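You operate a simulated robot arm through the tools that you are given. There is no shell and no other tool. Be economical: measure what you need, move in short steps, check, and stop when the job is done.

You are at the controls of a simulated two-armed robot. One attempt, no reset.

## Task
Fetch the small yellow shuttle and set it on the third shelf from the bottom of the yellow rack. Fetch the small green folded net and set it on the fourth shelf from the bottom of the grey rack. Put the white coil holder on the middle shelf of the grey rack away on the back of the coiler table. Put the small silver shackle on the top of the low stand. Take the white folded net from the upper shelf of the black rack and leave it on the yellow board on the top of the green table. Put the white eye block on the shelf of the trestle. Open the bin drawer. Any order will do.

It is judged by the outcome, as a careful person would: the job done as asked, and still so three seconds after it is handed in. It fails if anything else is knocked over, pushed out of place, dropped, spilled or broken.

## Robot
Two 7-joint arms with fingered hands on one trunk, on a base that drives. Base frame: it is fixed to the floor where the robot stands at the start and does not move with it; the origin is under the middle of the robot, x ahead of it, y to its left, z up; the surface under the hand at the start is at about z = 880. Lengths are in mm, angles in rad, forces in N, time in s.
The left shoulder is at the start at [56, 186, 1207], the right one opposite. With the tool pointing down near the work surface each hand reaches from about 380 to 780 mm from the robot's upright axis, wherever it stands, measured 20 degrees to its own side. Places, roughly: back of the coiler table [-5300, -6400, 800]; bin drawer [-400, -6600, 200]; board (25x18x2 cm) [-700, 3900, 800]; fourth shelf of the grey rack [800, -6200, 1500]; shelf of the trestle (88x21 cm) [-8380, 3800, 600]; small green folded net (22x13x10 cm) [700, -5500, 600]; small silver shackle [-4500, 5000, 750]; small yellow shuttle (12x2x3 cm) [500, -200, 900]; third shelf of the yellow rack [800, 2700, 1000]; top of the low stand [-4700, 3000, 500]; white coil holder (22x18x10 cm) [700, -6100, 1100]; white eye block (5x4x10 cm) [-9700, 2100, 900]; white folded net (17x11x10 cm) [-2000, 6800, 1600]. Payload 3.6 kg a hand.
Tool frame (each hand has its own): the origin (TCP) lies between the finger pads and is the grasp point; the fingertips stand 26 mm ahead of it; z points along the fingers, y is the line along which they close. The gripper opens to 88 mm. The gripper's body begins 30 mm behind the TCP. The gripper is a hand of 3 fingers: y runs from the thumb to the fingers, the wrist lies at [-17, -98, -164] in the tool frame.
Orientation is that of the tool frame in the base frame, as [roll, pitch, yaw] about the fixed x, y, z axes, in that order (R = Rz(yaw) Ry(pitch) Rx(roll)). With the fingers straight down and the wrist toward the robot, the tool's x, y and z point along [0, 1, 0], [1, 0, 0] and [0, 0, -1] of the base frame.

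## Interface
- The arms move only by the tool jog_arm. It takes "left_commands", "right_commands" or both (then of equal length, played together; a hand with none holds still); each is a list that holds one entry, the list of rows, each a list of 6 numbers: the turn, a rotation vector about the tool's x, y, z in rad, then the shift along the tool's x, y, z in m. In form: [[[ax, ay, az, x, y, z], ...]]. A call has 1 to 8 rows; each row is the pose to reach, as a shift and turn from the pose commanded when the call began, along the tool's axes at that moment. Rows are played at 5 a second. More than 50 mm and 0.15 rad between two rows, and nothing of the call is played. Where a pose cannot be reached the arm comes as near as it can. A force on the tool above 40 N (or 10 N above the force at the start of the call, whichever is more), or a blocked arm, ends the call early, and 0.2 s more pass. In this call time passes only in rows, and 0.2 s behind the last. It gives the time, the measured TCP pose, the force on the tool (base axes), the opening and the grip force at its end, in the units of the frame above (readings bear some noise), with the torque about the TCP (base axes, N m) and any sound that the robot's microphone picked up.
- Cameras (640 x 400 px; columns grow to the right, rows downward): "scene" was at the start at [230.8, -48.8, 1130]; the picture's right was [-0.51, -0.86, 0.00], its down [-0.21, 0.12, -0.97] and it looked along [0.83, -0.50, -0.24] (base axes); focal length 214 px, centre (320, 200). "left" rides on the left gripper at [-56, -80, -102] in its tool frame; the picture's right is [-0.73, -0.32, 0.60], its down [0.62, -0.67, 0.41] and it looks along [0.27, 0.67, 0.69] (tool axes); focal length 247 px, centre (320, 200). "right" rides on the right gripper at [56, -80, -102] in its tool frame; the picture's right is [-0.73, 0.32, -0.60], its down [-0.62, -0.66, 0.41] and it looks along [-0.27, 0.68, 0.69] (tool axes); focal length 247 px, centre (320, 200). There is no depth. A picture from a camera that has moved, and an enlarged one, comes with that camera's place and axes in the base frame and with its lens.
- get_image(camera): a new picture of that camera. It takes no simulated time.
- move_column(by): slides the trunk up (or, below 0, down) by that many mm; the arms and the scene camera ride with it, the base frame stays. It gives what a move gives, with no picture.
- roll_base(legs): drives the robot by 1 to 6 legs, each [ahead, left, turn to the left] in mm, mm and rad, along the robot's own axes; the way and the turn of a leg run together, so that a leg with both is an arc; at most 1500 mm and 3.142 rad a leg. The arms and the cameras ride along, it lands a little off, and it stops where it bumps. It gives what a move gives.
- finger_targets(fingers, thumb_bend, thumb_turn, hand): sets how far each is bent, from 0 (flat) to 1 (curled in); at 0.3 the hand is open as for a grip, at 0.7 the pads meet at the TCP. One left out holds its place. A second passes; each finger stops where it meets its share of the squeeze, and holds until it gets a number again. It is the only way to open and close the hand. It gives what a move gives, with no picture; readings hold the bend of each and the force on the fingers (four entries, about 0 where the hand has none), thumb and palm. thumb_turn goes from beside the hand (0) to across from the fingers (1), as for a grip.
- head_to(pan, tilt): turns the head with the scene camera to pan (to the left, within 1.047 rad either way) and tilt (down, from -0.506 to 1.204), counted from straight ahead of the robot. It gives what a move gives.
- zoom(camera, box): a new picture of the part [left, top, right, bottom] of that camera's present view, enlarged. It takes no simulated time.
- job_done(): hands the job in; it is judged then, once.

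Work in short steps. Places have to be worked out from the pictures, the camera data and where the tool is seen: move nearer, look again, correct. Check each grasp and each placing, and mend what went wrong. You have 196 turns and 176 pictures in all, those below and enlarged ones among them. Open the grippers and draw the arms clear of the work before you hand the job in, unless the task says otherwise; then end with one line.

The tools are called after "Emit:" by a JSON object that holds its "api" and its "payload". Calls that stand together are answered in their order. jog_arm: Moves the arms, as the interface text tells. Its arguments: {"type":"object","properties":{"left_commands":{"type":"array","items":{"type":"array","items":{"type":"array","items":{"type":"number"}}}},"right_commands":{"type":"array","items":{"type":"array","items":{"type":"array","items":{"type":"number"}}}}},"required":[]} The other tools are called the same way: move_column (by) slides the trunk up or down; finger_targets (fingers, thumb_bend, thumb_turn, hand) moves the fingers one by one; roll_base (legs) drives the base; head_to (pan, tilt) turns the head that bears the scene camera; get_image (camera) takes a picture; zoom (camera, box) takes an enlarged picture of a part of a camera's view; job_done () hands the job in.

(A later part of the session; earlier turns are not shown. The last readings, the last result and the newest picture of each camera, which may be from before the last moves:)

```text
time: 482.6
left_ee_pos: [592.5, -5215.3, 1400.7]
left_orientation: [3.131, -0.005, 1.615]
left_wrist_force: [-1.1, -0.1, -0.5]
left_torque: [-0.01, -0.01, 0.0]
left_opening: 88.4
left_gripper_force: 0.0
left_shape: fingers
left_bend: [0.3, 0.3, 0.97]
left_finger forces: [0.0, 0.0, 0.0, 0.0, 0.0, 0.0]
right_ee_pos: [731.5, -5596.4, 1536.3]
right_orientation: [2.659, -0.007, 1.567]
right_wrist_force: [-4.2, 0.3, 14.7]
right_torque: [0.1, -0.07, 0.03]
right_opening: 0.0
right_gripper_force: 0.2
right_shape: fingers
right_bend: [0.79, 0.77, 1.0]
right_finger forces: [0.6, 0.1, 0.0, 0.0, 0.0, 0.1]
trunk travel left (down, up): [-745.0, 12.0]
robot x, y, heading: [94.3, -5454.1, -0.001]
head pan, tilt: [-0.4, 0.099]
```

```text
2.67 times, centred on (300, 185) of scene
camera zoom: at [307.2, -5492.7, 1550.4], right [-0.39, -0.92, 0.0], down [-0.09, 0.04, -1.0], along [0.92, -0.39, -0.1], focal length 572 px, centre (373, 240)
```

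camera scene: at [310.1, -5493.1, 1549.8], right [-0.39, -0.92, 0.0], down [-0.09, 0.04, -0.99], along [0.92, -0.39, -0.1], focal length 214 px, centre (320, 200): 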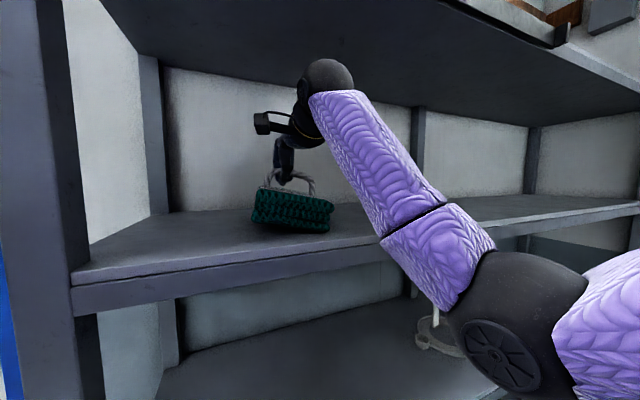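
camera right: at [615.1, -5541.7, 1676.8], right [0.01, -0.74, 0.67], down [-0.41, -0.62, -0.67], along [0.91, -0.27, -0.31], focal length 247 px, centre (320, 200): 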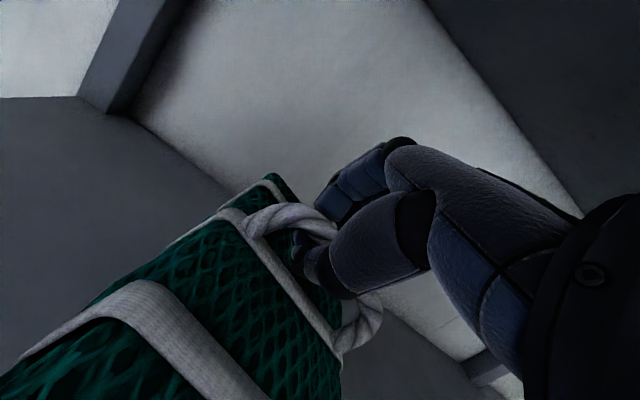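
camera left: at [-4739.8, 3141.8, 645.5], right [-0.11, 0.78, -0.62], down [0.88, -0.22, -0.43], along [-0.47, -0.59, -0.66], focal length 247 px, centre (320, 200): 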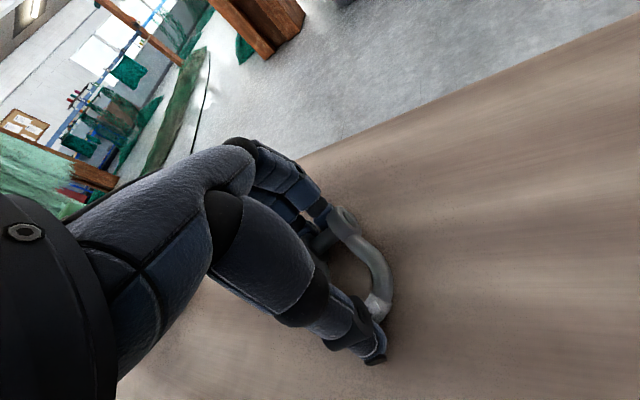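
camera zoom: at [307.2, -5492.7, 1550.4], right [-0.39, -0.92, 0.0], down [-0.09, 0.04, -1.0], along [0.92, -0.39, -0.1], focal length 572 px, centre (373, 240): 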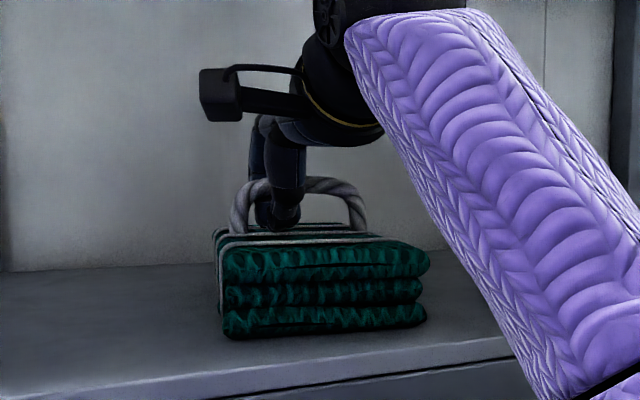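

Net is flat on shelf 4. I'll ease up 8 mm, open, and withdraw up and back along the fingers.

Emit:
{"api": "jog_arm", "payload": {"right_commands": [[[0, 0, 0, 0, 0.0036, -0.0071]]]}}

Emit:
{"api": "finger_targets", "payload": {"hand": "right", "fingers": 0.3, "thumb_bend": 0.3}}

Emit:
{"api": "jog_arm", "payload": {"right_commands": [[[0, 0, 0, 0, 0, -0.02], [0, 0, 0, 0, 0, -0.04], [0, 0, 0, 0, 0, -0.06], [0, 0, 0, 0, 0, -0.08], [0, 0, 0, 0, 0, -0.1]]]}}

Emit:
{"api": "zoom", "payload": {"camera": "scene", "box": [220, 110, 380, 260]}}

```text
time: 483.0
left_ee_pos: [593.7, -5215.5, 1399.4]
left_orientation: [3.132, -0.006, 1.615]
left_wrist_force: [0.2, 0.1, -0.9]
left_torque: [0.01, -0.02, 0.01]
left_opening: 88.4
left_gripper_force: 0.0
left_shape: fingers
left_bend: [0.3, 0.3, 0.97]
left_finger forces: [0.1, 0.0, 0.1, 0.0, 0.0, 0.1]
right_ee_pos: [734.6, -5596.1, 1536.1]
right_orientation: [2.674, -0.004, 1.566]
right_wrist_force: [-0.4, 0.5, 1.0]
right_torque: [0.01, -0.03, -0.03]
right_opening: 0.0
right_gripper_force: 0.2
right_shape: fingers
right_bend: [0.79, 0.77, 1.0]
right_finger forces: [0.0, 0.0, 0.0, 0.0, 0.0, 0.0]
trunk travel left (down, up): [-745.0, 12.0]
robot x, y, heading: [91.2, -5458.7, -0.005]
head pan, tilt: [-0.4, 0.099]
```

```text
time: 484.0
left_ee_pos: [592.4, -5215.7, 1400.6]
left_orientation: [3.132, -0.006, 1.617]
left_wrist_force: [-0.8, 0.8, 0.2]
left_torque: [-0.01, 0.0, 0.01]
left_opening: 88.6
left_gripper_force: 0.0
left_shape: fingers
left_bend: [0.3, 0.3, 0.97]
left_finger forces: [0.0, 0.0, 0.0, 0.0, 0.1, 0.0]
right_ee_pos: [732.2, -5596.8, 1545.3]
right_orientation: [2.654, -0.008, 1.569]
right_wrist_force: [6.0, 0.1, 27.9]
right_torque: [0.19, -0.06, -0.01]
right_opening: 51.2
right_gripper_force: 13.7
right_shape: fingers
right_bend: [0.3, 0.59, 0.99]
right_finger forces: [0.0, 0.0, 0.0, 0.0, 27.6, 0.0]
trunk travel left (down, up): [-745.0, 12.0]
robot x, y, heading: [91.6, -5459.0, -0.002]
head pan, tilt: [-0.4, 0.099]
```

```text
time: 485.2
left_ee_pos: [594.4, -5217.0, 1400.4]
left_orientation: [3.134, -0.007, 1.615]
left_wrist_force: [0.8, 0.0, -0.4]
left_torque: [-0.01, 0.04, 0.01]
left_opening: 88.5
left_gripper_force: 0.0
left_shape: fingers
left_bend: [0.3, 0.3, 0.97]
left_finger forces: [0.0, 0.0, 0.0, 0.0, 0.0, 0.1]
right_ee_pos: [687.8, -5596.5, 1628.7]
right_orientation: [2.671, -0.007, 1.567]
right_wrist_force: [0.1, 0.0, 0.3]
right_torque: [-0.03, -0.04, 0.01]
right_opening: 88.1
right_gripper_force: 0.0
right_shape: fingers
right_bend: [0.3, 0.3, 0.98]
right_finger forces: [0.0, 0.0, 0.1, 0.0, 0.0, 0.1]
trunk travel left (down, up): [-745.0, 12.0]
robot x, y, heading: [92.4, -5457.2, 0.001]
head pan, tilt: [-0.4, 0.099]
```

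```text
2.67 times, centred on (300, 185) of scene
camera zoom: at [308.9, -5493.4, 1549.9], right [-0.39, -0.92, 0.0], down [-0.09, 0.04, -1.0], along [0.92, -0.39, -0.1], focal length 572 px, centre (373, 240)
```

zoom: 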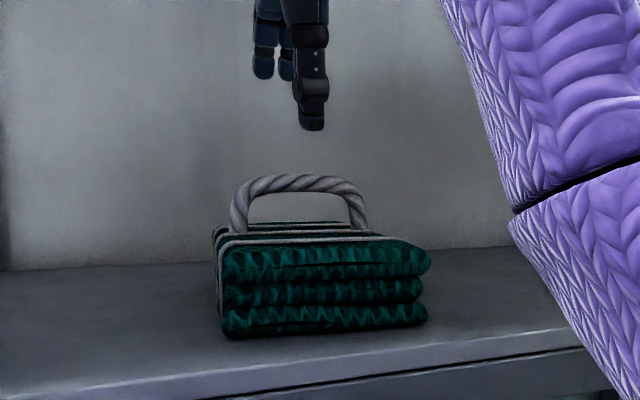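

The green net is well placed. Next, the coil holder: its handle bar runs along x, top at about [752,-6126,1133] on shelf 3. I'll back off, lower the trunk, and turn the right hand ~0.97 rad inward (keeping its tilt).

Emit:
{"api": "roll_base", "payload": {"legs": [[-400, 0, 0]]}}

Emit:
{"api": "move_column", "payload": {"by": -330}}

Emit:
{"api": "jog_arm", "payload": {"right_commands": [[[0, 0.063, -0.1235, 0.01, 0, 0], [0, 0.126, -0.247, 0.02, 0, 0], [0, 0.189, -0.37, 0.03, 0, 0], [0, 0.252, -0.494, 0.04, 0, 0], [0, 0.315, -0.617, 0.05, 0, 0], [0, 0.378, -0.741, 0.06, 0, 0], [0, 0.44, -0.864, 0.07, 0, 0]]]}}

```text
time: 487.7
left_ee_pos: [197.2, -5214.9, 1399.1]
left_orientation: [3.135, -0.006, 1.619]
left_wrist_force: [1.0, -0.3, -0.5]
left_torque: [0.02, 0.0, 0.02]
left_opening: 88.3
left_gripper_force: 0.0
left_shape: fingers
left_bend: [0.3, 0.3, 0.97]
left_finger forces: [0.0, 0.0, 0.1, 0.1, 0.0, 0.0]
right_ee_pos: [292.1, -5595.2, 1627.4]
right_orientation: [2.672, -0.006, 1.568]
right_wrist_force: [-0.6, -0.2, -0.7]
right_torque: [0.02, 0.01, 0.0]
right_opening: 87.9
right_gripper_force: 0.0
right_shape: fingers
right_bend: [0.3, 0.3, 0.98]
right_finger forces: [0.0, 0.0, 0.0, 0.0, 0.1, 0.0]
trunk travel left (down, up): [-745.0, 12.0]
robot x, y, heading: [-301.8, -5454.2, 0.002]
head pan, tilt: [-0.4, 0.099]
```

```text
time: 491.0
left_ee_pos: [197.2, -5214.7, 1069.3]
left_orientation: [3.135, -0.007, 1.62]
left_wrist_force: [0.5, 0.2, 0.6]
left_torque: [-0.02, -0.02, 0.01]
left_opening: 88.5
left_gripper_force: 0.0
left_shape: fingers
left_bend: [0.3, 0.3, 0.97]
left_finger forces: [0.0, 0.1, 0.1, 0.0, 0.1, 0.1]
right_ee_pos: [291.2, -5594.9, 1298.5]
right_orientation: [2.669, -0.007, 1.57]
right_wrist_force: [0.2, 0.1, 0.1]
right_torque: [0.0, -0.02, -0.01]
right_opening: 87.9
right_gripper_force: 0.2
right_shape: fingers
right_bend: [0.3, 0.3, 0.98]
right_finger forces: [0.0, 0.0, 0.1, 0.0, 0.1, 0.0]
trunk travel left (down, up): [-415.0, 342.0]
robot x, y, heading: [-304.8, -5454.4, -0.001]
head pan, tilt: [-0.4, 0.099]
```

```text
time: 492.6
left_ee_pos: [196.4, -5215.1, 1070.0]
left_orientation: [3.132, -0.003, 1.62]
left_wrist_force: [-0.1, -0.3, 0.0]
left_torque: [-0.02, -0.01, 0.0]
left_opening: 88.6
left_gripper_force: 0.1
left_shape: fingers
left_bend: [0.3, 0.3, 0.97]
left_finger forces: [0.0, 0.0, 0.1, 0.0, 0.0, 0.1]
right_ee_pos: [291.4, -5523.8, 1297.5]
right_orientation: [2.665, -0.003, 2.541]
right_wrist_force: [-0.2, -0.3, -0.5]
right_torque: [0.02, 0.0, -0.02]
right_opening: 88.1
right_gripper_force: 0.0
right_shape: fingers
right_bend: [0.3, 0.3, 0.98]
right_finger forces: [0.0, 0.0, 0.0, 0.0, 0.1, 0.1]
trunk travel left (down, up): [-415.0, 342.0]
robot x, y, heading: [-301.4, -5457.2, -0.001]
head pan, tilt: [-0.4, 0.099]
```

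The hand turned nicely. I'll lower it to about z 1127, move along the rack, and turn the base 0.6 rad so the closing direction is across the handle bar.

Emit:
{"api": "jog_arm", "payload": {"right_commands": [[[0, 0, 0, 0, -0.02, 0.038], [0, 0, 0, 0, -0.039, 0.076], [0, 0, 0, 0, -0.059, 0.114], [0, 0, 0, 0, -0.076, 0.147]]]}}

Emit:
{"api": "roll_base", "payload": {"legs": [[190, -949, 0], [0, 0, 0.6]]}}

Emit:
{"api": "head_to", "payload": {"pan": -0.5, "tilt": 0.3}}

Emit:
{"api": "get_image", "payload": {"camera": "scene"}}

Emit:
{"api": "get_image", "payload": {"camera": "right"}}

```text
time: 493.6
left_ee_pos: [195.5, -5215.2, 1067.9]
left_orientation: [3.133, -0.005, 1.62]
left_wrist_force: [-0.1, -0.1, 0.4]
left_torque: [0.01, -0.02, -0.01]
left_opening: 88.5
left_gripper_force: 0.2
left_shape: fingers
left_bend: [0.3, 0.3, 0.97]
left_finger forces: [0.0, 0.0, 0.0, 0.0, 0.0, 0.1]
right_ee_pos: [291.1, -5524.0, 1130.9]
right_orientation: [2.666, -0.002, 2.535]
right_wrist_force: [-0.1, -0.3, 0.0]
right_torque: [-0.01, -0.03, -0.01]
right_opening: 88.1
right_gripper_force: 0.0
right_shape: fingers
right_bend: [0.3, 0.3, 0.98]
right_finger forces: [0.1, 0.0, 0.0, 0.0, 0.0, 0.0]
trunk travel left (down, up): [-415.0, 342.0]
robot x, y, heading: [-303.9, -5454.5, 0.002]
head pan, tilt: [-0.4, 0.099]
```

```text
time: 497.2
left_ee_pos: [358.3, -5888.9, 1067.3]
left_orientation: [3.134, -0.002, 1.568]
left_wrist_force: [0.5, 0.7, 0.1]
left_torque: [-0.03, 0.03, -0.02]
left_opening: 88.7
left_gripper_force: 0.1
left_shape: fingers
left_bend: [0.3, 0.3, 0.97]
left_finger forces: [0.1, 0.1, 0.1, 0.0, 0.1, 0.0]
right_ee_pos: [439.0, -6202.6, 1129.2]
right_orientation: [2.67, -0.005, 2.487]
right_wrist_force: [0.3, -0.9, -1.1]
right_torque: [0.01, 0.0, 0.0]
right_opening: 88.3
right_gripper_force: 0.0
right_shape: fingers
right_bend: [0.3, 0.3, 0.98]
right_finger forces: [0.1, 0.0, 0.1, 0.0, 0.0, 0.1]
trunk travel left (down, up): [-415.0, 342.0]
robot x, y, heading: [-153.8, -6107.4, -0.044]
head pan, tilt: [-0.4, 0.099]
stopped in leg 1: the robot was blocked; the commanded pose is now the measured one
```

```text
time: 497.9
left_ee_pos: [356.1, -5890.5, 1070.7]
left_orientation: [3.132, -0.003, 1.566]
left_wrist_force: [0.6, 0.1, -0.4]
left_torque: [-0.01, -0.02, 0.01]
left_opening: 88.3
left_gripper_force: 0.0
left_shape: fingers
left_bend: [0.3, 0.3, 0.97]
left_finger forces: [0.0, 0.0, 0.0, 0.1, 0.0, 0.0]
right_ee_pos: [435.3, -6203.8, 1131.3]
right_orientation: [2.668, -0.004, 2.488]
right_wrist_force: [-0.2, 0.8, -0.1]
right_torque: [0.04, -0.02, 0.0]
right_opening: 88.0
right_gripper_force: 0.1
right_shape: fingers
right_bend: [0.3, 0.3, 0.98]
right_finger forces: [0.0, 0.0, 0.1, 0.0, 0.0, 0.0]
trunk travel left (down, up): [-415.0, 342.0]
robot x, y, heading: [-158.7, -6104.8, -0.046]
head pan, tilt: [-0.499, 0.3]
```

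```text
57 pictures are left
camera scene: at [66.8, -6161.9, 1194.1], right [-0.52, -0.85, 0.0], down [-0.25, 0.15, -0.96], along [0.82, -0.5, -0.3], focal length 214 px, centre (320, 200)
```

scene: 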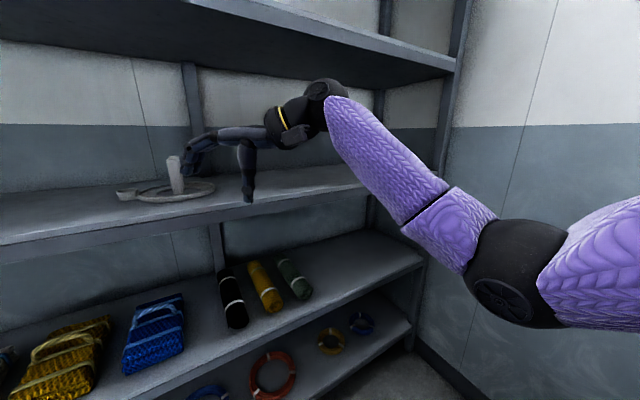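

```text
56 pictures are left
camera right: at [319.7, -6264.6, 1186.5], right [0.59, -0.44, 0.68], down [0.25, -0.7, -0.67], along [0.77, 0.56, -0.3], focal length 247 px, centre (320, 200)
```

right: 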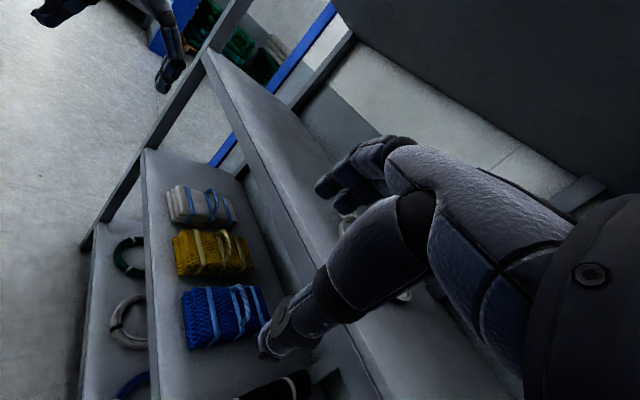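

The base is blocked at y≈-6107 by the cabinets to the south, so I must grasp from about y -6080 facing almost east. Let me zoom on the coil holder for its true shape and orientation.

Emit:
{"api": "zoom", "payload": {"camera": "scene", "box": [90, 120, 290, 245]}}

```text
3.20 times, centred on (190, 182) of scene
camera zoom: at [66.8, -6161.9, 1194.1], right [-0.52, -0.85, 0.0], down [-0.25, 0.15, -0.96], along [0.82, -0.5, -0.3], focal length 686 px, centre (736, 256)
```

zoom: 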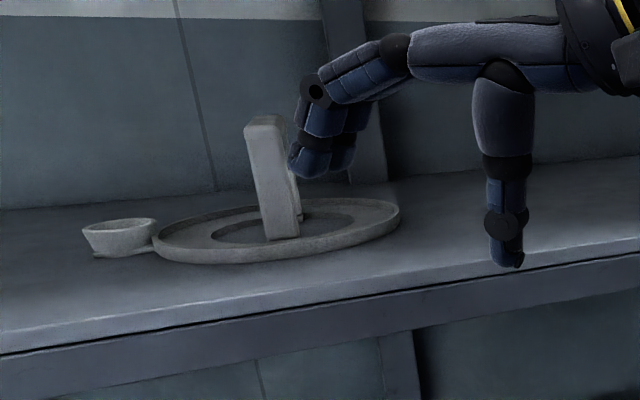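

The handle is an upright frame in the x–z plane, about [742,-6132]. I'll move off the obstacle slightly and try turning the right hand another 0.5 rad inward.

Emit:
{"api": "roll_base", "payload": {"legs": [[-20, 30, 0.046]]}}

Emit:
{"api": "jog_arm", "payload": {"right_commands": [[[0, 0.057, -0.111, 0, 0, 0], [0, 0.114, -0.222, 0, 0, 0], [0, 0.171, -0.333, 0, 0, 0], [0, 0.2285, -0.4445, 0, 0, 0]]]}}

Emit:
{"api": "get_image", "payload": {"camera": "scene"}}

```text
time: 498.8
left_ee_pos: [323.8, -5833.9, 1070.0]
left_orientation: [3.13, -0.001, 1.614]
left_wrist_force: [-0.6, 0.5, -0.2]
left_torque: [0.0, -0.02, 0.01]
left_opening: 88.5
left_gripper_force: 0.1
left_shape: fingers
left_bend: [0.3, 0.3, 0.97]
left_finger forces: [0.1, 0.0, 0.0, 0.1, 0.0, 0.1]
right_ee_pos: [419.6, -6144.2, 1133.0]
right_orientation: [2.667, -0.002, 2.536]
right_wrist_force: [-0.3, 0.5, 0.1]
right_torque: [0.0, 0.0, -0.06]
right_opening: 88.4
right_gripper_force: 0.1
right_shape: fingers
right_bend: [0.3, 0.3, 0.98]
right_finger forces: [0.0, 0.0, 0.0, 0.0, 0.0, 0.1]
trunk travel left (down, up): [-415.0, 342.0]
robot x, y, heading: [-177.1, -6075.2, 0.002]
head pan, tilt: [-0.499, 0.3]
```

```text
time: 499.8
left_ee_pos: [326.1, -5835.6, 1070.2]
left_orientation: [3.132, -0.003, 1.614]
left_wrist_force: [0.7, 0.7, 0.0]
left_torque: [-0.02, -0.02, 0.02]
left_opening: 88.5
left_gripper_force: 0.0
left_shape: fingers
left_bend: [0.3, 0.3, 0.97]
left_finger forces: [0.0, 0.1, 0.0, 0.0, 0.1, 0.0]
right_ee_pos: [420.6, -6146.5, 1132.1]
right_orientation: [2.665, -0.001, 3.036]
right_wrist_force: [-0.1, -0.9, -0.5]
right_torque: [-0.01, 0.03, -0.03]
right_opening: 88.1
right_gripper_force: 0.0
right_shape: fingers
right_bend: [0.3, 0.3, 0.98]
right_finger forces: [0.0, 0.1, 0.0, 0.1, 0.0, 0.1]
trunk travel left (down, up): [-415.0, 342.0]
robot x, y, heading: [-174.2, -6075.5, -0.001]
head pan, tilt: [-0.499, 0.3]
```

```text
54 pictures are left
camera scene: at [49.7, -6120.9, 1194.1], right [-0.48, -0.88, 0.0], down [-0.26, 0.14, -0.96], along [0.84, -0.46, -0.3], focal length 214 px, centre (320, 200)
```

scene: 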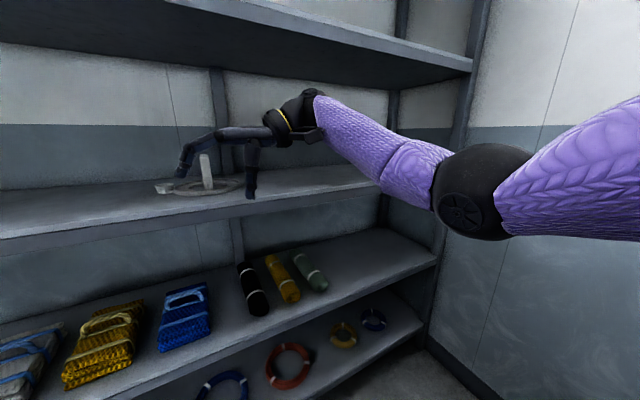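

The hand is now square across the bar (yaw 3.04). I'll adjust to y≈-6132, z≈1125, pull the left hand back, and drive in 200 mm of the 320 first.

Emit:
{"api": "jog_arm", "payload": {"right_commands": [[[0, 0, 0, 0, 0.004, 0.006], [0, 0, 0, 0.001, 0.009, 0.0126], [0, 0, 0, 0.001, 0.009, 0.0126], [0, 0, 0, 0.001, 0.009, 0.0126]]], "left_commands": [[[0, 0, 0, 0, -0.04, 0], [0, 0, 0, 0, -0.08, 0], [0, 0, 0, 0, -0.12, 0], [0, 0, 0, 0, -0.16, 0]]]}}

Emit:
{"api": "roll_base", "payload": {"legs": [[190, 0, 0]]}}

Emit:
{"api": "get_image", "payload": {"camera": "scene"}}

Emit:
{"api": "get_image", "payload": {"camera": "right"}}

```text
time: 500.8
left_ee_pos: [206.0, -5842.4, 1068.2]
left_orientation: [3.131, -0.002, 1.614]
left_wrist_force: [0.2, -0.5, -0.2]
left_torque: [-0.02, 0.03, 0.02]
left_opening: 88.5
left_gripper_force: 0.1
left_shape: fingers
left_bend: [0.3, 0.3, 0.97]
left_finger forces: [0.1, 0.1, 0.1, 0.1, 0.1, 0.0]
left hand out of reach, approached as far as the arm can: row 4
right_ee_pos: [420.7, -6131.6, 1124.4]
right_orientation: [2.665, -0.003, 3.034]
right_wrist_force: [0.3, -0.2, 1.0]
right_torque: [-0.02, 0.01, -0.02]
right_opening: 88.3
right_gripper_force: 0.0
right_shape: fingers
right_bend: [0.3, 0.3, 0.98]
right_finger forces: [0.1, 0.0, 0.1, 0.0, 0.0, 0.0]
trunk travel left (down, up): [-415.0, 342.0]
robot x, y, heading: [-176.1, -6076.1, -0.005]
head pan, tilt: [-0.499, 0.3]
```

```text
time: 502.3
left_ee_pos: [397.6, -5840.7, 1067.4]
left_orientation: [3.134, -0.004, 1.615]
left_wrist_force: [0.0, 0.1, 0.5]
left_torque: [0.01, 0.05, -0.01]
left_opening: 88.3
left_gripper_force: 0.0
left_shape: fingers
left_bend: [0.3, 0.3, 0.97]
left_finger forces: [0.1, 0.1, 0.0, 0.0, 0.0, 0.0]
right_ee_pos: [612.2, -6132.8, 1123.5]
right_orientation: [2.665, -0.005, 3.035]
right_wrist_force: [0.2, 0.8, 0.3]
right_torque: [0.02, -0.01, 0.03]
right_opening: 88.2
right_gripper_force: 0.0
right_shape: fingers
right_bend: [0.3, 0.3, 0.98]
right_finger forces: [0.0, 0.0, 0.0, 0.0, 0.0, 0.0]
trunk travel left (down, up): [-415.0, 342.0]
robot x, y, heading: [16.5, -6076.4, -0.001]
head pan, tilt: [-0.499, 0.3]
```

```text
53 pictures are left
camera scene: at [240.9, -6121.4, 1193.8], right [-0.48, -0.88, 0.0], down [-0.26, 0.14, -0.95], along [0.84, -0.46, -0.3], focal length 214 px, centre (320, 200)
```

scene: 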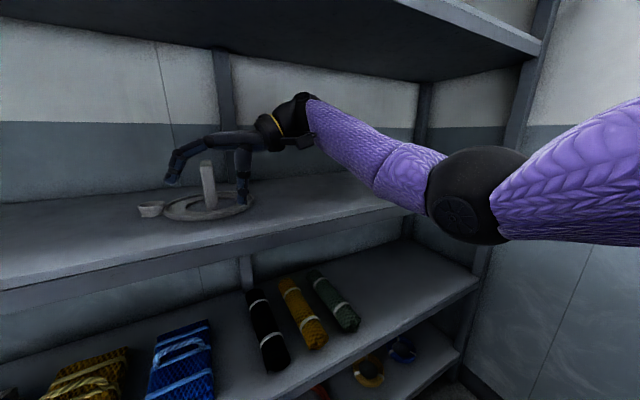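

```text
52 pictures are left
camera right: at [543.6, -6244.6, 1178.5], right [0.73, -0.07, 0.68], down [0.57, -0.47, -0.67], along [0.36, 0.88, -0.3], focal length 247 px, centre (320, 200)
```

right: 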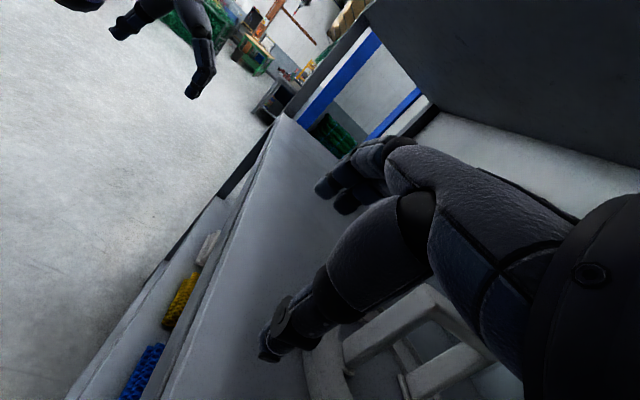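

The front post of the handle is at [706,-6127]; the fingers straddle its line. I'll drive in 130 mm more so the bar's middle is at the TCP.

Emit:
{"api": "roll_base", "payload": {"legs": [[132, 4, 0]]}}

Emit:
{"api": "get_image", "payload": {"camera": "right"}}

Emit:
{"api": "zoom", "payload": {"camera": "scene", "box": [80, 80, 340, 260]}}

```text
time: 503.6
left_ee_pos: [529.7, -5837.9, 1067.4]
left_orientation: [3.134, -0.004, 1.614]
left_wrist_force: [0.1, 0.6, 0.6]
left_torque: [-0.03, 0.0, 0.01]
left_opening: 88.6
left_gripper_force: 0.1
left_shape: fingers
left_bend: [0.3, 0.3, 0.97]
left_finger forces: [0.0, 0.1, 0.0, 0.0, 0.1, 0.0]
right_ee_pos: [745.8, -6126.8, 1123.3]
right_orientation: [2.666, -0.005, 3.034]
right_wrist_force: [-0.1, -0.1, -0.7]
right_torque: [-0.01, 0.01, 0.02]
right_opening: 88.3
right_gripper_force: 0.1
right_shape: fingers
right_bend: [0.3, 0.3, 0.98]
right_finger forces: [0.0, 0.1, 0.0, 0.0, 0.1, 0.0]
trunk travel left (down, up): [-415.0, 342.0]
robot x, y, heading: [147.8, -6072.6, -0.0]
head pan, tilt: [-0.499, 0.3]
```

```text
51 pictures are left
camera right: at [677.5, -6240.4, 1178.2], right [0.73, -0.07, 0.68], down [0.57, -0.47, -0.67], along [0.36, 0.88, -0.3], focal length 247 px, centre (320, 200)
```

right: 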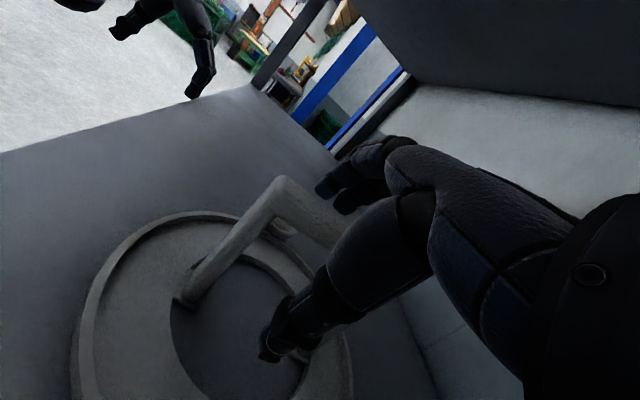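

```text
2.22 times, centred on (210, 170) of scene
camera zoom: at [374.7, -6117.3, 1193.7], right [-0.48, -0.88, 0.0], down [-0.26, 0.14, -0.95], along [0.84, -0.46, -0.3], focal length 477 px, centre (564, 267)
```

zoom: 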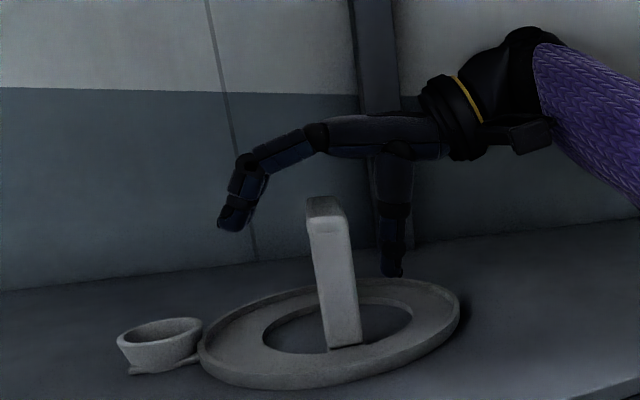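

The bar lies between thumb and fingers. Closing the hand.

Emit:
{"api": "finger_targets", "payload": {"hand": "right", "fingers": 0.8, "thumb_bend": 0.8}}

Emit:
{"api": "get_image", "payload": {"camera": "right"}}

Emit:
{"api": "zoom", "payload": {"camera": "scene", "box": [80, 80, 340, 260]}}

```text
time: 504.6
left_ee_pos: [528.3, -5837.9, 1068.0]
left_orientation: [3.132, -0.005, 1.615]
left_wrist_force: [0.3, 0.3, -0.8]
left_torque: [0.05, -0.01, -0.02]
left_opening: 88.5
left_gripper_force: 0.1
left_shape: fingers
left_bend: [0.3, 0.3, 0.97]
left_finger forces: [0.0, 0.0, 0.0, 0.0, 0.0, 0.0]
right_ee_pos: [744.6, -6128.6, 1124.9]
right_orientation: [2.666, -0.004, 3.035]
right_wrist_force: [0.6, -0.3, -1.2]
right_torque: [0.08, -0.01, -0.04]
right_opening: 0.1
right_gripper_force: 12.5
right_shape: fingers
right_bend: [0.77, 0.74, 0.96]
right_finger forces: [7.3, 5.2, 0.0, 0.0, 12.9, 0.1]
trunk travel left (down, up): [-415.0, 342.0]
robot x, y, heading: [142.2, -6072.7, -0.003]
head pan, tilt: [-0.499, 0.3]
```

```text
49 pictures are left
camera right: at [675.7, -6240.4, 1179.0], right [0.73, -0.07, 0.68], down [0.57, -0.47, -0.67], along [0.36, 0.88, -0.3], focal length 247 px, centre (320, 200)
```

right: 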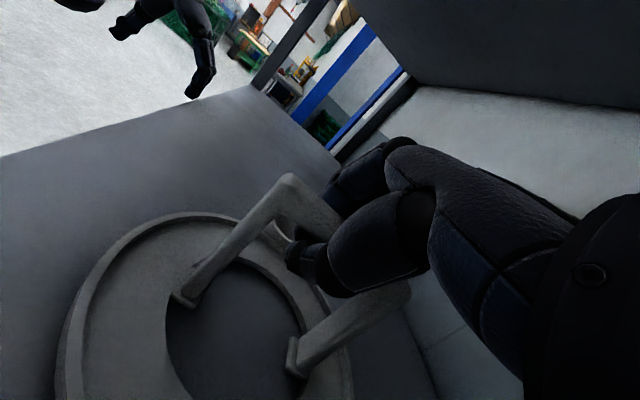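

```text
2.22 times, centred on (210, 170) of scene
camera zoom: at [373.0, -6117.4, 1194.1], right [-0.48, -0.88, 0.0], down [-0.26, 0.14, -0.96], along [0.84, -0.46, -0.3], focal length 477 px, centre (564, 267)
```

zoom: 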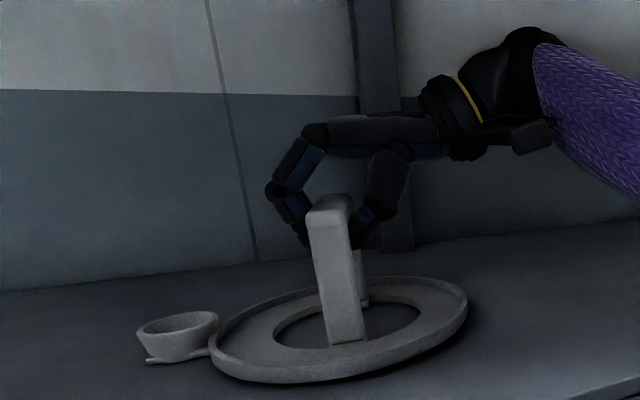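

The bar is gripped (≈12.5 N). Lifting vertically 60 mm and checking for tilt.

Emit:
{"api": "jog_arm", "payload": {"right_commands": [[[0, 0, 0, 0, 0.0046, -0.0089], [0, 0, 0, 0, 0.0115, -0.0222], [0, 0, 0, 0, 0.0184, -0.0356], [0, 0, 0, 0, 0.0275, -0.0533]]]}}

Emit:
{"api": "zoom", "payload": {"camera": "scene", "box": [80, 60, 340, 240]}}

```text
time: 505.6
left_ee_pos: [529.4, -5837.6, 1067.3]
left_orientation: [3.133, -0.004, 1.614]
left_wrist_force: [-0.1, -0.5, -0.6]
left_torque: [0.01, 0.0, 0.02]
left_opening: 88.2
left_gripper_force: 0.1
left_shape: fingers
left_bend: [0.3, 0.3, 0.97]
left_finger forces: [0.0, 0.1, 0.0, 0.0, 0.0, 0.0]
right_ee_pos: [744.8, -6129.1, 1185.2]
right_orientation: [2.667, -0.004, 3.033]
right_wrist_force: [-0.4, -0.5, -0.9]
right_torque: [0.04, 0.01, 0.0]
right_opening: 0.0
right_gripper_force: 2.7
right_shape: fingers
right_bend: [0.77, 0.74, 0.97]
right_finger forces: [1.5, 1.2, 0.1, 0.0, 2.7, 0.1]
trunk travel left (down, up): [-415.0, 342.0]
robot x, y, heading: [146.4, -6069.6, -0.0]
head pan, tilt: [-0.499, 0.3]
```

```text
2.22 times, centred on (210, 150) of scene
camera zoom: at [372.9, -6117.3, 1194.1], right [-0.48, -0.88, 0.0], down [-0.26, 0.14, -0.96], along [0.84, -0.46, -0.3], focal length 477 px, centre (564, 311)
```

zoom: 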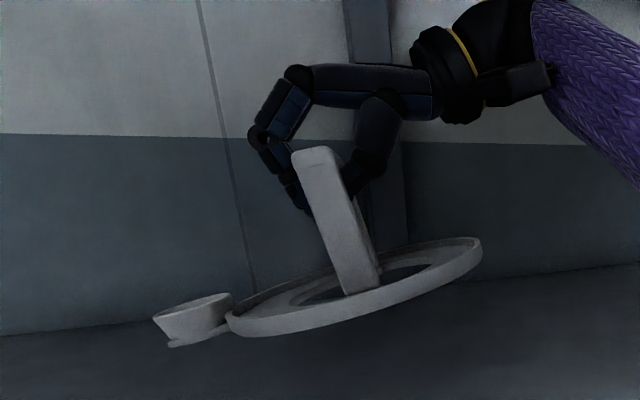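

It's lifted, hanging by the bar with a slight tilt (light load). I'll tighten the grip, back out, turn to face west in the open area and look for the coiler table.

Emit:
{"api": "finger_targets", "payload": {"hand": "right", "fingers": 0.92, "thumb_bend": 0.92}}

Emit:
{"api": "roll_base", "payload": {"legs": [[-600, 0, 0], [-100, 500, 0], [0, 0, 1.57], [0, 0, 1.57]]}}

Emit:
{"api": "head_to", "payload": {"pan": 0.2, "tilt": 0.2}}

Emit:
{"api": "get_image", "payload": {"camera": "scene"}}

```text
time: 506.6
left_ee_pos: [528.9, -5837.0, 1067.9]
left_orientation: [3.132, -0.004, 1.614]
left_wrist_force: [0.1, -0.1, 0.1]
left_torque: [0.01, -0.01, 0.0]
left_opening: 88.9
left_gripper_force: 0.0
left_shape: fingers
left_bend: [0.3, 0.3, 0.97]
left_finger forces: [0.0, 0.0, 0.1, 0.0, 0.0, 0.0]
right_ee_pos: [744.5, -6128.0, 1184.9]
right_orientation: [2.665, -0.003, 3.035]
right_wrist_force: [-0.4, 0.2, -1.5]
right_torque: [-0.02, 0.0, 0.01]
right_opening: 0.1
right_gripper_force: 2.1
right_shape: fingers
right_bend: [0.8, 0.74, 0.97]
right_finger forces: [0.8, 1.1, 0.0, 0.0, 2.1, 0.1]
trunk travel left (down, up): [-415.0, 342.0]
robot x, y, heading: [145.2, -6073.7, 0.004]
head pan, tilt: [-0.499, 0.3]
```

```text
time: 520.2
left_ee_pos: [-929.6, -5807.4, 1067.4]
left_orientation: [3.132, -0.005, -1.521]
left_wrist_force: [1.1, 0.4, -0.2]
left_torque: [0.03, 0.03, 0.01]
left_opening: 88.3
left_gripper_force: 0.1
left_shape: fingers
left_bend: [0.3, 0.3, 0.97]
left_finger forces: [0.0, 0.0, 0.0, 0.0, 0.1, 0.2]
right_ee_pos: [-1147.3, -5519.1, 1183.5]
right_orientation: [2.665, -0.004, -0.099]
right_wrist_force: [0.2, 0.8, -2.0]
right_torque: [-0.02, 0.01, 0.01]
right_opening: 0.3
right_gripper_force: 0.9
right_shape: fingers
right_bend: [0.8, 0.74, 0.97]
right_finger forces: [0.7, 0.8, 0.0, 0.0, 1.8, 0.0]
trunk travel left (down, up): [-415.0, 342.0]
robot x, y, heading: [-549.4, -5570.6, -3.137]
head pan, tilt: [-0.499, 0.3]
```

```text
time: 521.3
left_ee_pos: [-930.2, -5808.0, 1067.2]
left_orientation: [3.133, -0.004, -1.519]
left_wrist_force: [0.1, 0.5, -0.5]
left_torque: [0.0, 0.0, -0.03]
left_opening: 88.6
left_gripper_force: 0.1
left_shape: fingers
left_bend: [0.3, 0.3, 0.97]
left_finger forces: [0.1, 0.0, 0.0, 0.0, 0.0, 0.1]
right_ee_pos: [-1148.0, -5519.3, 1184.8]
right_orientation: [2.665, -0.003, -0.1]
right_wrist_force: [0.0, 0.2, -1.6]
right_torque: [-0.03, 0.02, 0.01]
right_opening: 0.1
right_gripper_force: 0.8
right_shape: fingers
right_bend: [0.8, 0.74, 0.97]
right_finger forces: [0.8, 0.8, 0.0, 0.1, 1.7, 0.1]
trunk travel left (down, up): [-415.0, 342.0]
robot x, y, heading: [-552.0, -5573.1, -3.136]
head pan, tilt: [0.201, 0.201]
```

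```text
46 pictures are left
camera scene: at [-784.3, -5592.1, 1203.3], right [-0.2, 0.98, 0.0], down [0.2, 0.04, -0.98], along [-0.96, -0.2, -0.2], focal length 214 px, centre (320, 200)
```

scene: 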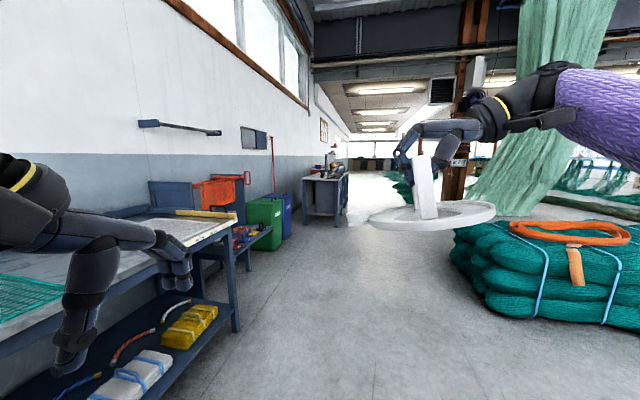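

The tray now hangs level. The coiler table is straight ahead; the corridor is clear. I'll drive 2.9 m west and look.

Emit:
{"api": "roll_base", "payload": {"legs": [[1450, 0, 0], [1450, 0, 0]]}}

Emit:
{"api": "get_image", "payload": {"camera": "scene"}}

```text
time: 535.3
left_ee_pos: [-3824.1, -5815.7, 1066.5]
left_orientation: [3.133, -0.003, -1.526]
left_wrist_force: [-0.8, 0.6, 0.7]
left_torque: [0.0, 0.01, -0.03]
left_opening: 88.2
left_gripper_force: 0.0
left_shape: fingers
left_bend: [0.3, 0.3, 0.97]
left_finger forces: [0.0, 0.0, 0.0, 0.0, 0.1, 0.0]
right_ee_pos: [-4041.1, -5524.7, 1185.0]
right_orientation: [2.664, -0.004, -0.106]
right_wrist_force: [0.3, 0.3, -1.9]
right_torque: [-0.04, -0.01, 0.0]
right_opening: 0.1
right_gripper_force: 1.3
right_shape: fingers
right_bend: [0.8, 0.74, 0.97]
right_finger forces: [0.6, 0.8, 0.1, 0.0, 1.7, 0.0]
trunk travel left (down, up): [-415.0, 342.0]
robot x, y, heading: [-3445.2, -5581.3, -3.143]
head pan, tilt: [0.201, 0.201]
```

```text
45 pictures are left
camera scene: at [-3677.4, -5600.3, 1203.3], right [-0.2, 0.98, 0.0], down [0.2, 0.04, -0.98], along [-0.96, -0.2, -0.2], focal length 214 px, centre (320, 200)
```

scene: 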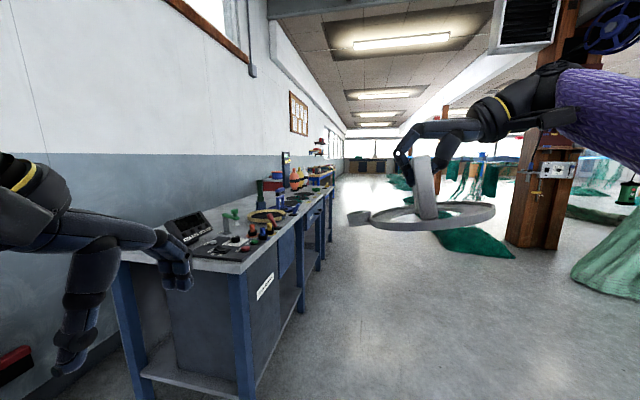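

The coiler bench runs along the south wall to the left. Zooming in on its top.

Emit:
{"api": "zoom", "payload": {"camera": "scene", "box": [140, 140, 380, 290]}}

```text
2.67 times, centred on (260, 215) of scene
camera zoom: at [-3677.4, -5600.3, 1203.3], right [-0.2, 0.98, 0.0], down [0.2, 0.04, -0.98], along [-0.96, -0.2, -0.2], focal length 572 px, centre (480, 160)
```

zoom: 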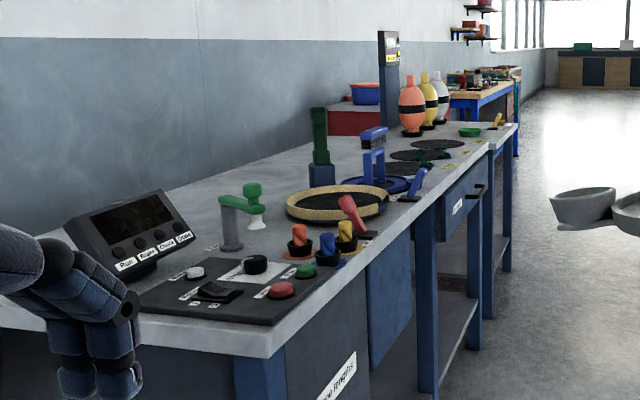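

I see the bench (front edge y≈-5960, x -4240…-6070) with winding gear; the back is along the wall. I'll raise the trunk 100 mm, drive to x≈-5220 and face the bench.

Emit:
{"api": "move_column", "payload": {"by": 120}}

Emit:
{"api": "roll_base", "payload": {"legs": [[1400, -60, 0], [370, 0, 0], [0, 0, 1.57]]}}

Emit:
{"api": "head_to", "payload": {"pan": 0.0, "tilt": 0.5}}

Emit:
{"api": "get_image", "payload": {"camera": "scene"}}

```text
time: 536.8
left_ee_pos: [-3824.9, -5815.8, 1187.8]
left_orientation: [3.133, -0.004, -1.524]
left_wrist_force: [0.3, -0.5, 0.6]
left_torque: [0.03, -0.06, 0.01]
left_opening: 88.7
left_gripper_force: 0.1
left_shape: fingers
left_bend: [0.3, 0.3, 0.97]
left_finger forces: [0.1, 0.0, 0.0, 0.0, 0.0, 0.0]
right_ee_pos: [-4040.7, -5524.9, 1303.3]
right_orientation: [2.666, -0.003, -0.107]
right_wrist_force: [0.9, 1.1, -2.2]
right_torque: [-0.03, -0.02, -0.02]
right_opening: 0.2
right_gripper_force: 1.5
right_shape: fingers
right_bend: [0.8, 0.74, 0.97]
right_finger forces: [0.7, 0.8, 0.1, 0.0, 1.7, 0.0]
trunk travel left (down, up): [-535.0, 222.0]
robot x, y, heading: [-3443.5, -5579.5, -3.142]
head pan, tilt: [0.201, 0.201]
```

```text
time: 549.6
left_ee_pos: [-4975.0, -5894.2, 1187.4]
left_orientation: [3.134, -0.005, 0.05]
left_wrist_force: [1.0, 0.3, -0.6]
left_torque: [0.0, -0.05, -0.02]
left_opening: 88.7
left_gripper_force: 0.0
left_shape: fingers
left_bend: [0.3, 0.3, 0.97]
left_finger forces: [0.1, 0.1, 0.0, 0.1, 0.0, 0.1]
right_ee_pos: [-5265.6, -6111.0, 1305.0]
right_orientation: [2.664, -0.002, 1.466]
right_wrist_force: [0.3, -0.3, -2.1]
right_torque: [0.05, -0.06, -0.01]
right_opening: 0.2
right_gripper_force: 1.3
right_shape: fingers
right_bend: [0.8, 0.74, 0.97]
right_finger forces: [0.6, 0.6, 0.0, 0.0, 1.5, 0.0]
trunk travel left (down, up): [-535.0, 222.0]
robot x, y, heading: [-5212.0, -5516.3, -1.575]
head pan, tilt: [0.201, 0.201]
```

```text
time: 550.4
left_ee_pos: [-4977.5, -5893.9, 1188.2]
left_orientation: [3.133, -0.004, 0.049]
left_wrist_force: [-0.2, -0.2, 0.0]
left_torque: [0.02, 0.02, -0.03]
left_opening: 88.5
left_gripper_force: 0.1
left_shape: fingers
left_bend: [0.3, 0.3, 0.97]
left_finger forces: [0.0, 0.0, 0.0, 0.0, 0.0, 0.0]
right_ee_pos: [-5265.5, -6110.6, 1304.3]
right_orientation: [2.664, -0.004, 1.469]
right_wrist_force: [0.7, 0.8, -2.5]
right_torque: [-0.03, -0.05, -0.01]
right_opening: 0.0
right_gripper_force: 1.6
right_shape: fingers
right_bend: [0.8, 0.74, 0.97]
right_finger forces: [0.6, 0.8, 0.1, 0.0, 1.7, 0.0]
trunk travel left (down, up): [-535.0, 222.0]
robot x, y, heading: [-5211.2, -5513.9, -1.572]
head pan, tilt: [0.0, 0.499]
```

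```text
43 pictures are left
camera scene: at [-5210.7, -5739.9, 1300.8], right [-1.0, 0.0, 0.0], down [0.0, 0.48, -0.88], along [0.0, -0.88, -0.48], focal length 214 px, centre (320, 200)
```

scene: 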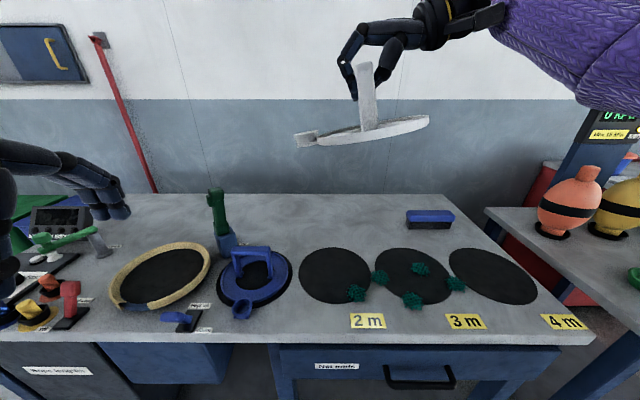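

Now the layout is clear: the free back strip lies behind the black pads, between the green device and the blue sponge, y≈-6260…-6600. I'll rotate the right hand back to point forward for reach (high above everything).

Emit:
{"api": "jog_arm", "payload": {"right_commands": [[[0, -0.055, 0.107, 0, 0, 0], [0, -0.11, 0.213, 0, 0, 0], [0, -0.165, 0.32, 0, 0, 0], [0, -0.219, 0.427, 0, 0, 0], [0, -0.274, 0.533, 0, 0, 0], [0, -0.329, 0.64, 0, 0, 0], [0, -0.384, 0.747, 0, 0, 0], [0, -0.439, 0.853, 0, 0, 0]]]}}

Emit:
{"api": "jog_arm", "payload": {"right_commands": [[[0, -0.055, 0.107, 0, 0, 0], [0, -0.11, 0.213, 0, 0, 0], [0, -0.165, 0.32, 0, 0, 0], [0, -0.219, 0.427, 0, 0, 0]]]}}

Emit:
{"api": "get_image", "payload": {"camera": "scene"}}

```text
time: 552.2
left_ee_pos: [-4976.5, -5893.2, 1186.7]
left_orientation: [3.134, -0.007, 0.049]
left_wrist_force: [-0.3, 0.0, 0.4]
left_torque: [0.02, -0.01, -0.02]
left_opening: 88.3
left_gripper_force: 0.0
left_shape: fingers
left_bend: [0.3, 0.3, 0.97]
left_finger forces: [0.0, 0.1, 0.0, 0.0, 0.0, 0.1]
right_ee_pos: [-5265.0, -6110.5, 1304.7]
right_orientation: [2.666, -0.001, 0.506]
right_wrist_force: [-0.9, 0.1, -1.6]
right_torque: [0.0, 0.0, -0.03]
right_opening: 0.0
right_gripper_force: 1.3
right_shape: fingers
right_bend: [0.8, 0.74, 0.97]
right_finger forces: [0.7, 0.6, 0.1, 0.0, 1.6, 0.0]
trunk travel left (down, up): [-535.0, 222.0]
robot x, y, heading: [-5213.6, -5513.1, -1.57]
head pan, tilt: [0.0, 0.499]
```

```text
time: 553.2
left_ee_pos: [-4975.3, -5893.9, 1187.6]
left_orientation: [3.133, -0.004, 0.049]
left_wrist_force: [0.2, 0.9, -0.4]
left_torque: [0.04, -0.02, 0.01]
left_opening: 88.7
left_gripper_force: 0.1
left_shape: fingers
left_bend: [0.3, 0.3, 0.97]
left_finger forces: [0.0, 0.1, 0.0, 0.0, 0.0, 0.0]
right_ee_pos: [-5264.5, -6110.7, 1305.5]
right_orientation: [2.667, -0.002, 0.027]
right_wrist_force: [0.2, 0.6, -2.2]
right_torque: [-0.03, 0.0, -0.02]
right_opening: 0.0
right_gripper_force: 1.4
right_shape: fingers
right_bend: [0.8, 0.74, 0.97]
right_finger forces: [0.6, 0.8, 0.0, 0.1, 1.8, 0.0]
trunk travel left (down, up): [-535.0, 222.0]
robot x, y, heading: [-5209.9, -5515.0, -1.566]
head pan, tilt: [0.0, 0.499]
```

```text
42 pictures are left
camera scene: at [-5210.2, -5739.8, 1300.8], right [-1.0, 0.0, 0.0], down [0.0, 0.48, -0.88], along [0.0, -0.88, -0.48], focal length 214 px, centre (320, 200)
```

scene: 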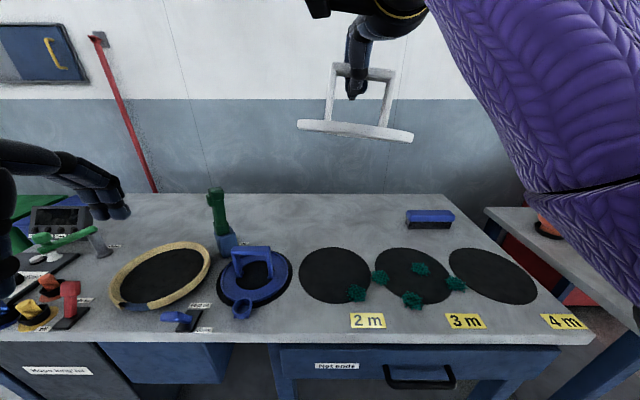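

The tray is now in front with the frame square. I'll move 125 mm closer, lower the trunk 150 mm, and reach forward over the back strip.

Emit:
{"api": "roll_base", "payload": {"legs": [[125, 0, 0]]}}

Emit:
{"api": "move_column", "payload": {"by": -150}}

Emit:
{"api": "jog_arm", "payload": {"right_commands": [[[0, 0, 0, 0, 0.0356, 0.0183], [0, 0, 0, 0, 0.0711, 0.0366], [0, 0, 0, 0, 0.1067, 0.0548], [0, 0, 0, 0, 0.12, 0.0617], [0, 0, 0, 0, 0.1017, 0.0973], [0, 0, 0, 0, 0.0834, 0.1329], [0, 0, 0, 0, 0.0743, 0.1506]]]}}

Emit:
{"api": "get_image", "payload": {"camera": "scene"}}

Emit:
{"api": "get_image", "payload": {"camera": "right"}}

```text
time: 554.4
left_ee_pos: [-4976.6, -6020.8, 1187.1]
left_orientation: [3.134, -0.004, 0.046]
left_wrist_force: [-0.1, -0.1, 0.5]
left_torque: [0.05, -0.02, 0.01]
left_opening: 88.4
left_gripper_force: 0.2
left_shape: fingers
left_bend: [0.3, 0.3, 0.97]
left_finger forces: [0.0, 0.0, 0.1, 0.0, 0.1, 0.0]
right_ee_pos: [-5266.6, -6238.8, 1305.9]
right_orientation: [2.67, -0.002, 0.027]
right_wrist_force: [-0.4, -1.0, -1.6]
right_torque: [-0.06, 0.01, 0.0]
right_opening: 0.1
right_gripper_force: 1.0
right_shape: fingers
right_bend: [0.8, 0.74, 0.97]
right_finger forces: [0.5, 0.7, 0.0, 0.0, 1.8, 0.0]
trunk travel left (down, up): [-535.0, 222.0]
robot x, y, heading: [-5212.0, -5639.1, -1.572]
head pan, tilt: [0.0, 0.499]
```

```text
time: 556.2
left_ee_pos: [-4976.9, -6023.3, 1033.4]
left_orientation: [-3.136, -0.006, 0.046]
left_wrist_force: [0.2, 0.2, 0.3]
left_torque: [-0.01, 0.01, 0.03]
left_opening: 88.5
left_gripper_force: 0.1
left_shape: fingers
left_bend: [0.3, 0.3, 0.97]
left_finger forces: [0.1, 0.0, 0.0, 0.1, 0.1, 0.1]
right_ee_pos: [-5267.2, -6237.0, 1153.5]
right_orientation: [2.668, -0.002, 0.028]
right_wrist_force: [0.1, -0.1, -1.3]
right_torque: [-0.07, 0.0, 0.0]
right_opening: 0.0
right_gripper_force: 1.5
right_shape: fingers
right_bend: [0.8, 0.74, 0.97]
right_finger forces: [0.5, 0.7, 0.1, 0.0, 1.5, 0.0]
trunk travel left (down, up): [-385.0, 372.0]
robot x, y, heading: [-5210.7, -5636.6, -1.569]
head pan, tilt: [0.0, 0.499]
```

```text
time: 557.8
left_ee_pos: [-4975.8, -6023.5, 1033.3]
left_orientation: [-3.137, -0.004, 0.048]
left_wrist_force: [0.7, 0.0, -0.4]
left_torque: [0.01, -0.02, 0.01]
left_opening: 88.2
left_gripper_force: 0.0
left_shape: fingers
left_bend: [0.3, 0.3, 0.97]
left_finger forces: [0.0, 0.0, 0.1, 0.1, 0.0, 0.0]
right_ee_pos: [-5262.6, -6371.3, 1055.1]
right_orientation: [2.672, -0.001, 0.026]
right_wrist_force: [0.7, 0.5, -1.6]
right_torque: [-0.03, 0.0, -0.02]
right_opening: 0.0
right_gripper_force: 1.3
right_shape: fingers
right_bend: [0.8, 0.74, 0.97]
right_finger forces: [0.6, 0.7, 0.0, 0.0, 1.6, 0.0]
trunk travel left (down, up): [-385.0, 372.0]
robot x, y, heading: [-5211.7, -5638.7, -1.569]
head pan, tilt: [0.0, 0.499]
```

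```text
41 pictures are left
camera scene: at [-5210.7, -5877.9, 1143.8], right [-1.0, 0.0, 0.0], down [0.0, 0.48, -0.88], along [0.0, -0.88, -0.48], focal length 214 px, centre (320, 200)
```

scene: 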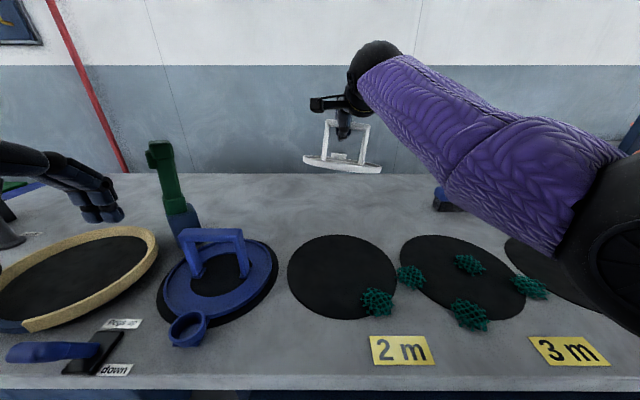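

```text
40 pictures are left
camera right: at [-5210.1, -6252.6, 1109.2], right [-0.74, -0.03, 0.68], down [-0.63, 0.39, -0.67], along [-0.24, -0.92, -0.31], focal length 247 px, centre (320, 200)
```

right: 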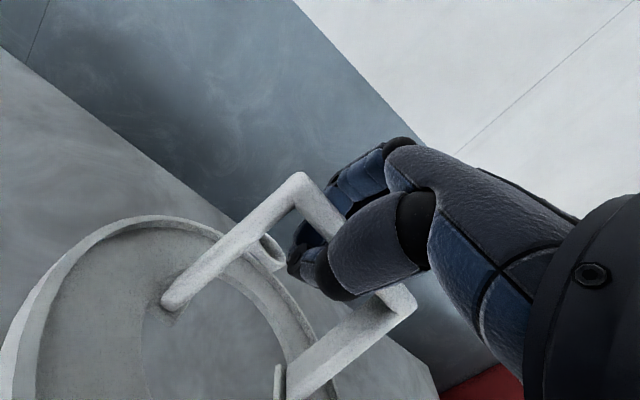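

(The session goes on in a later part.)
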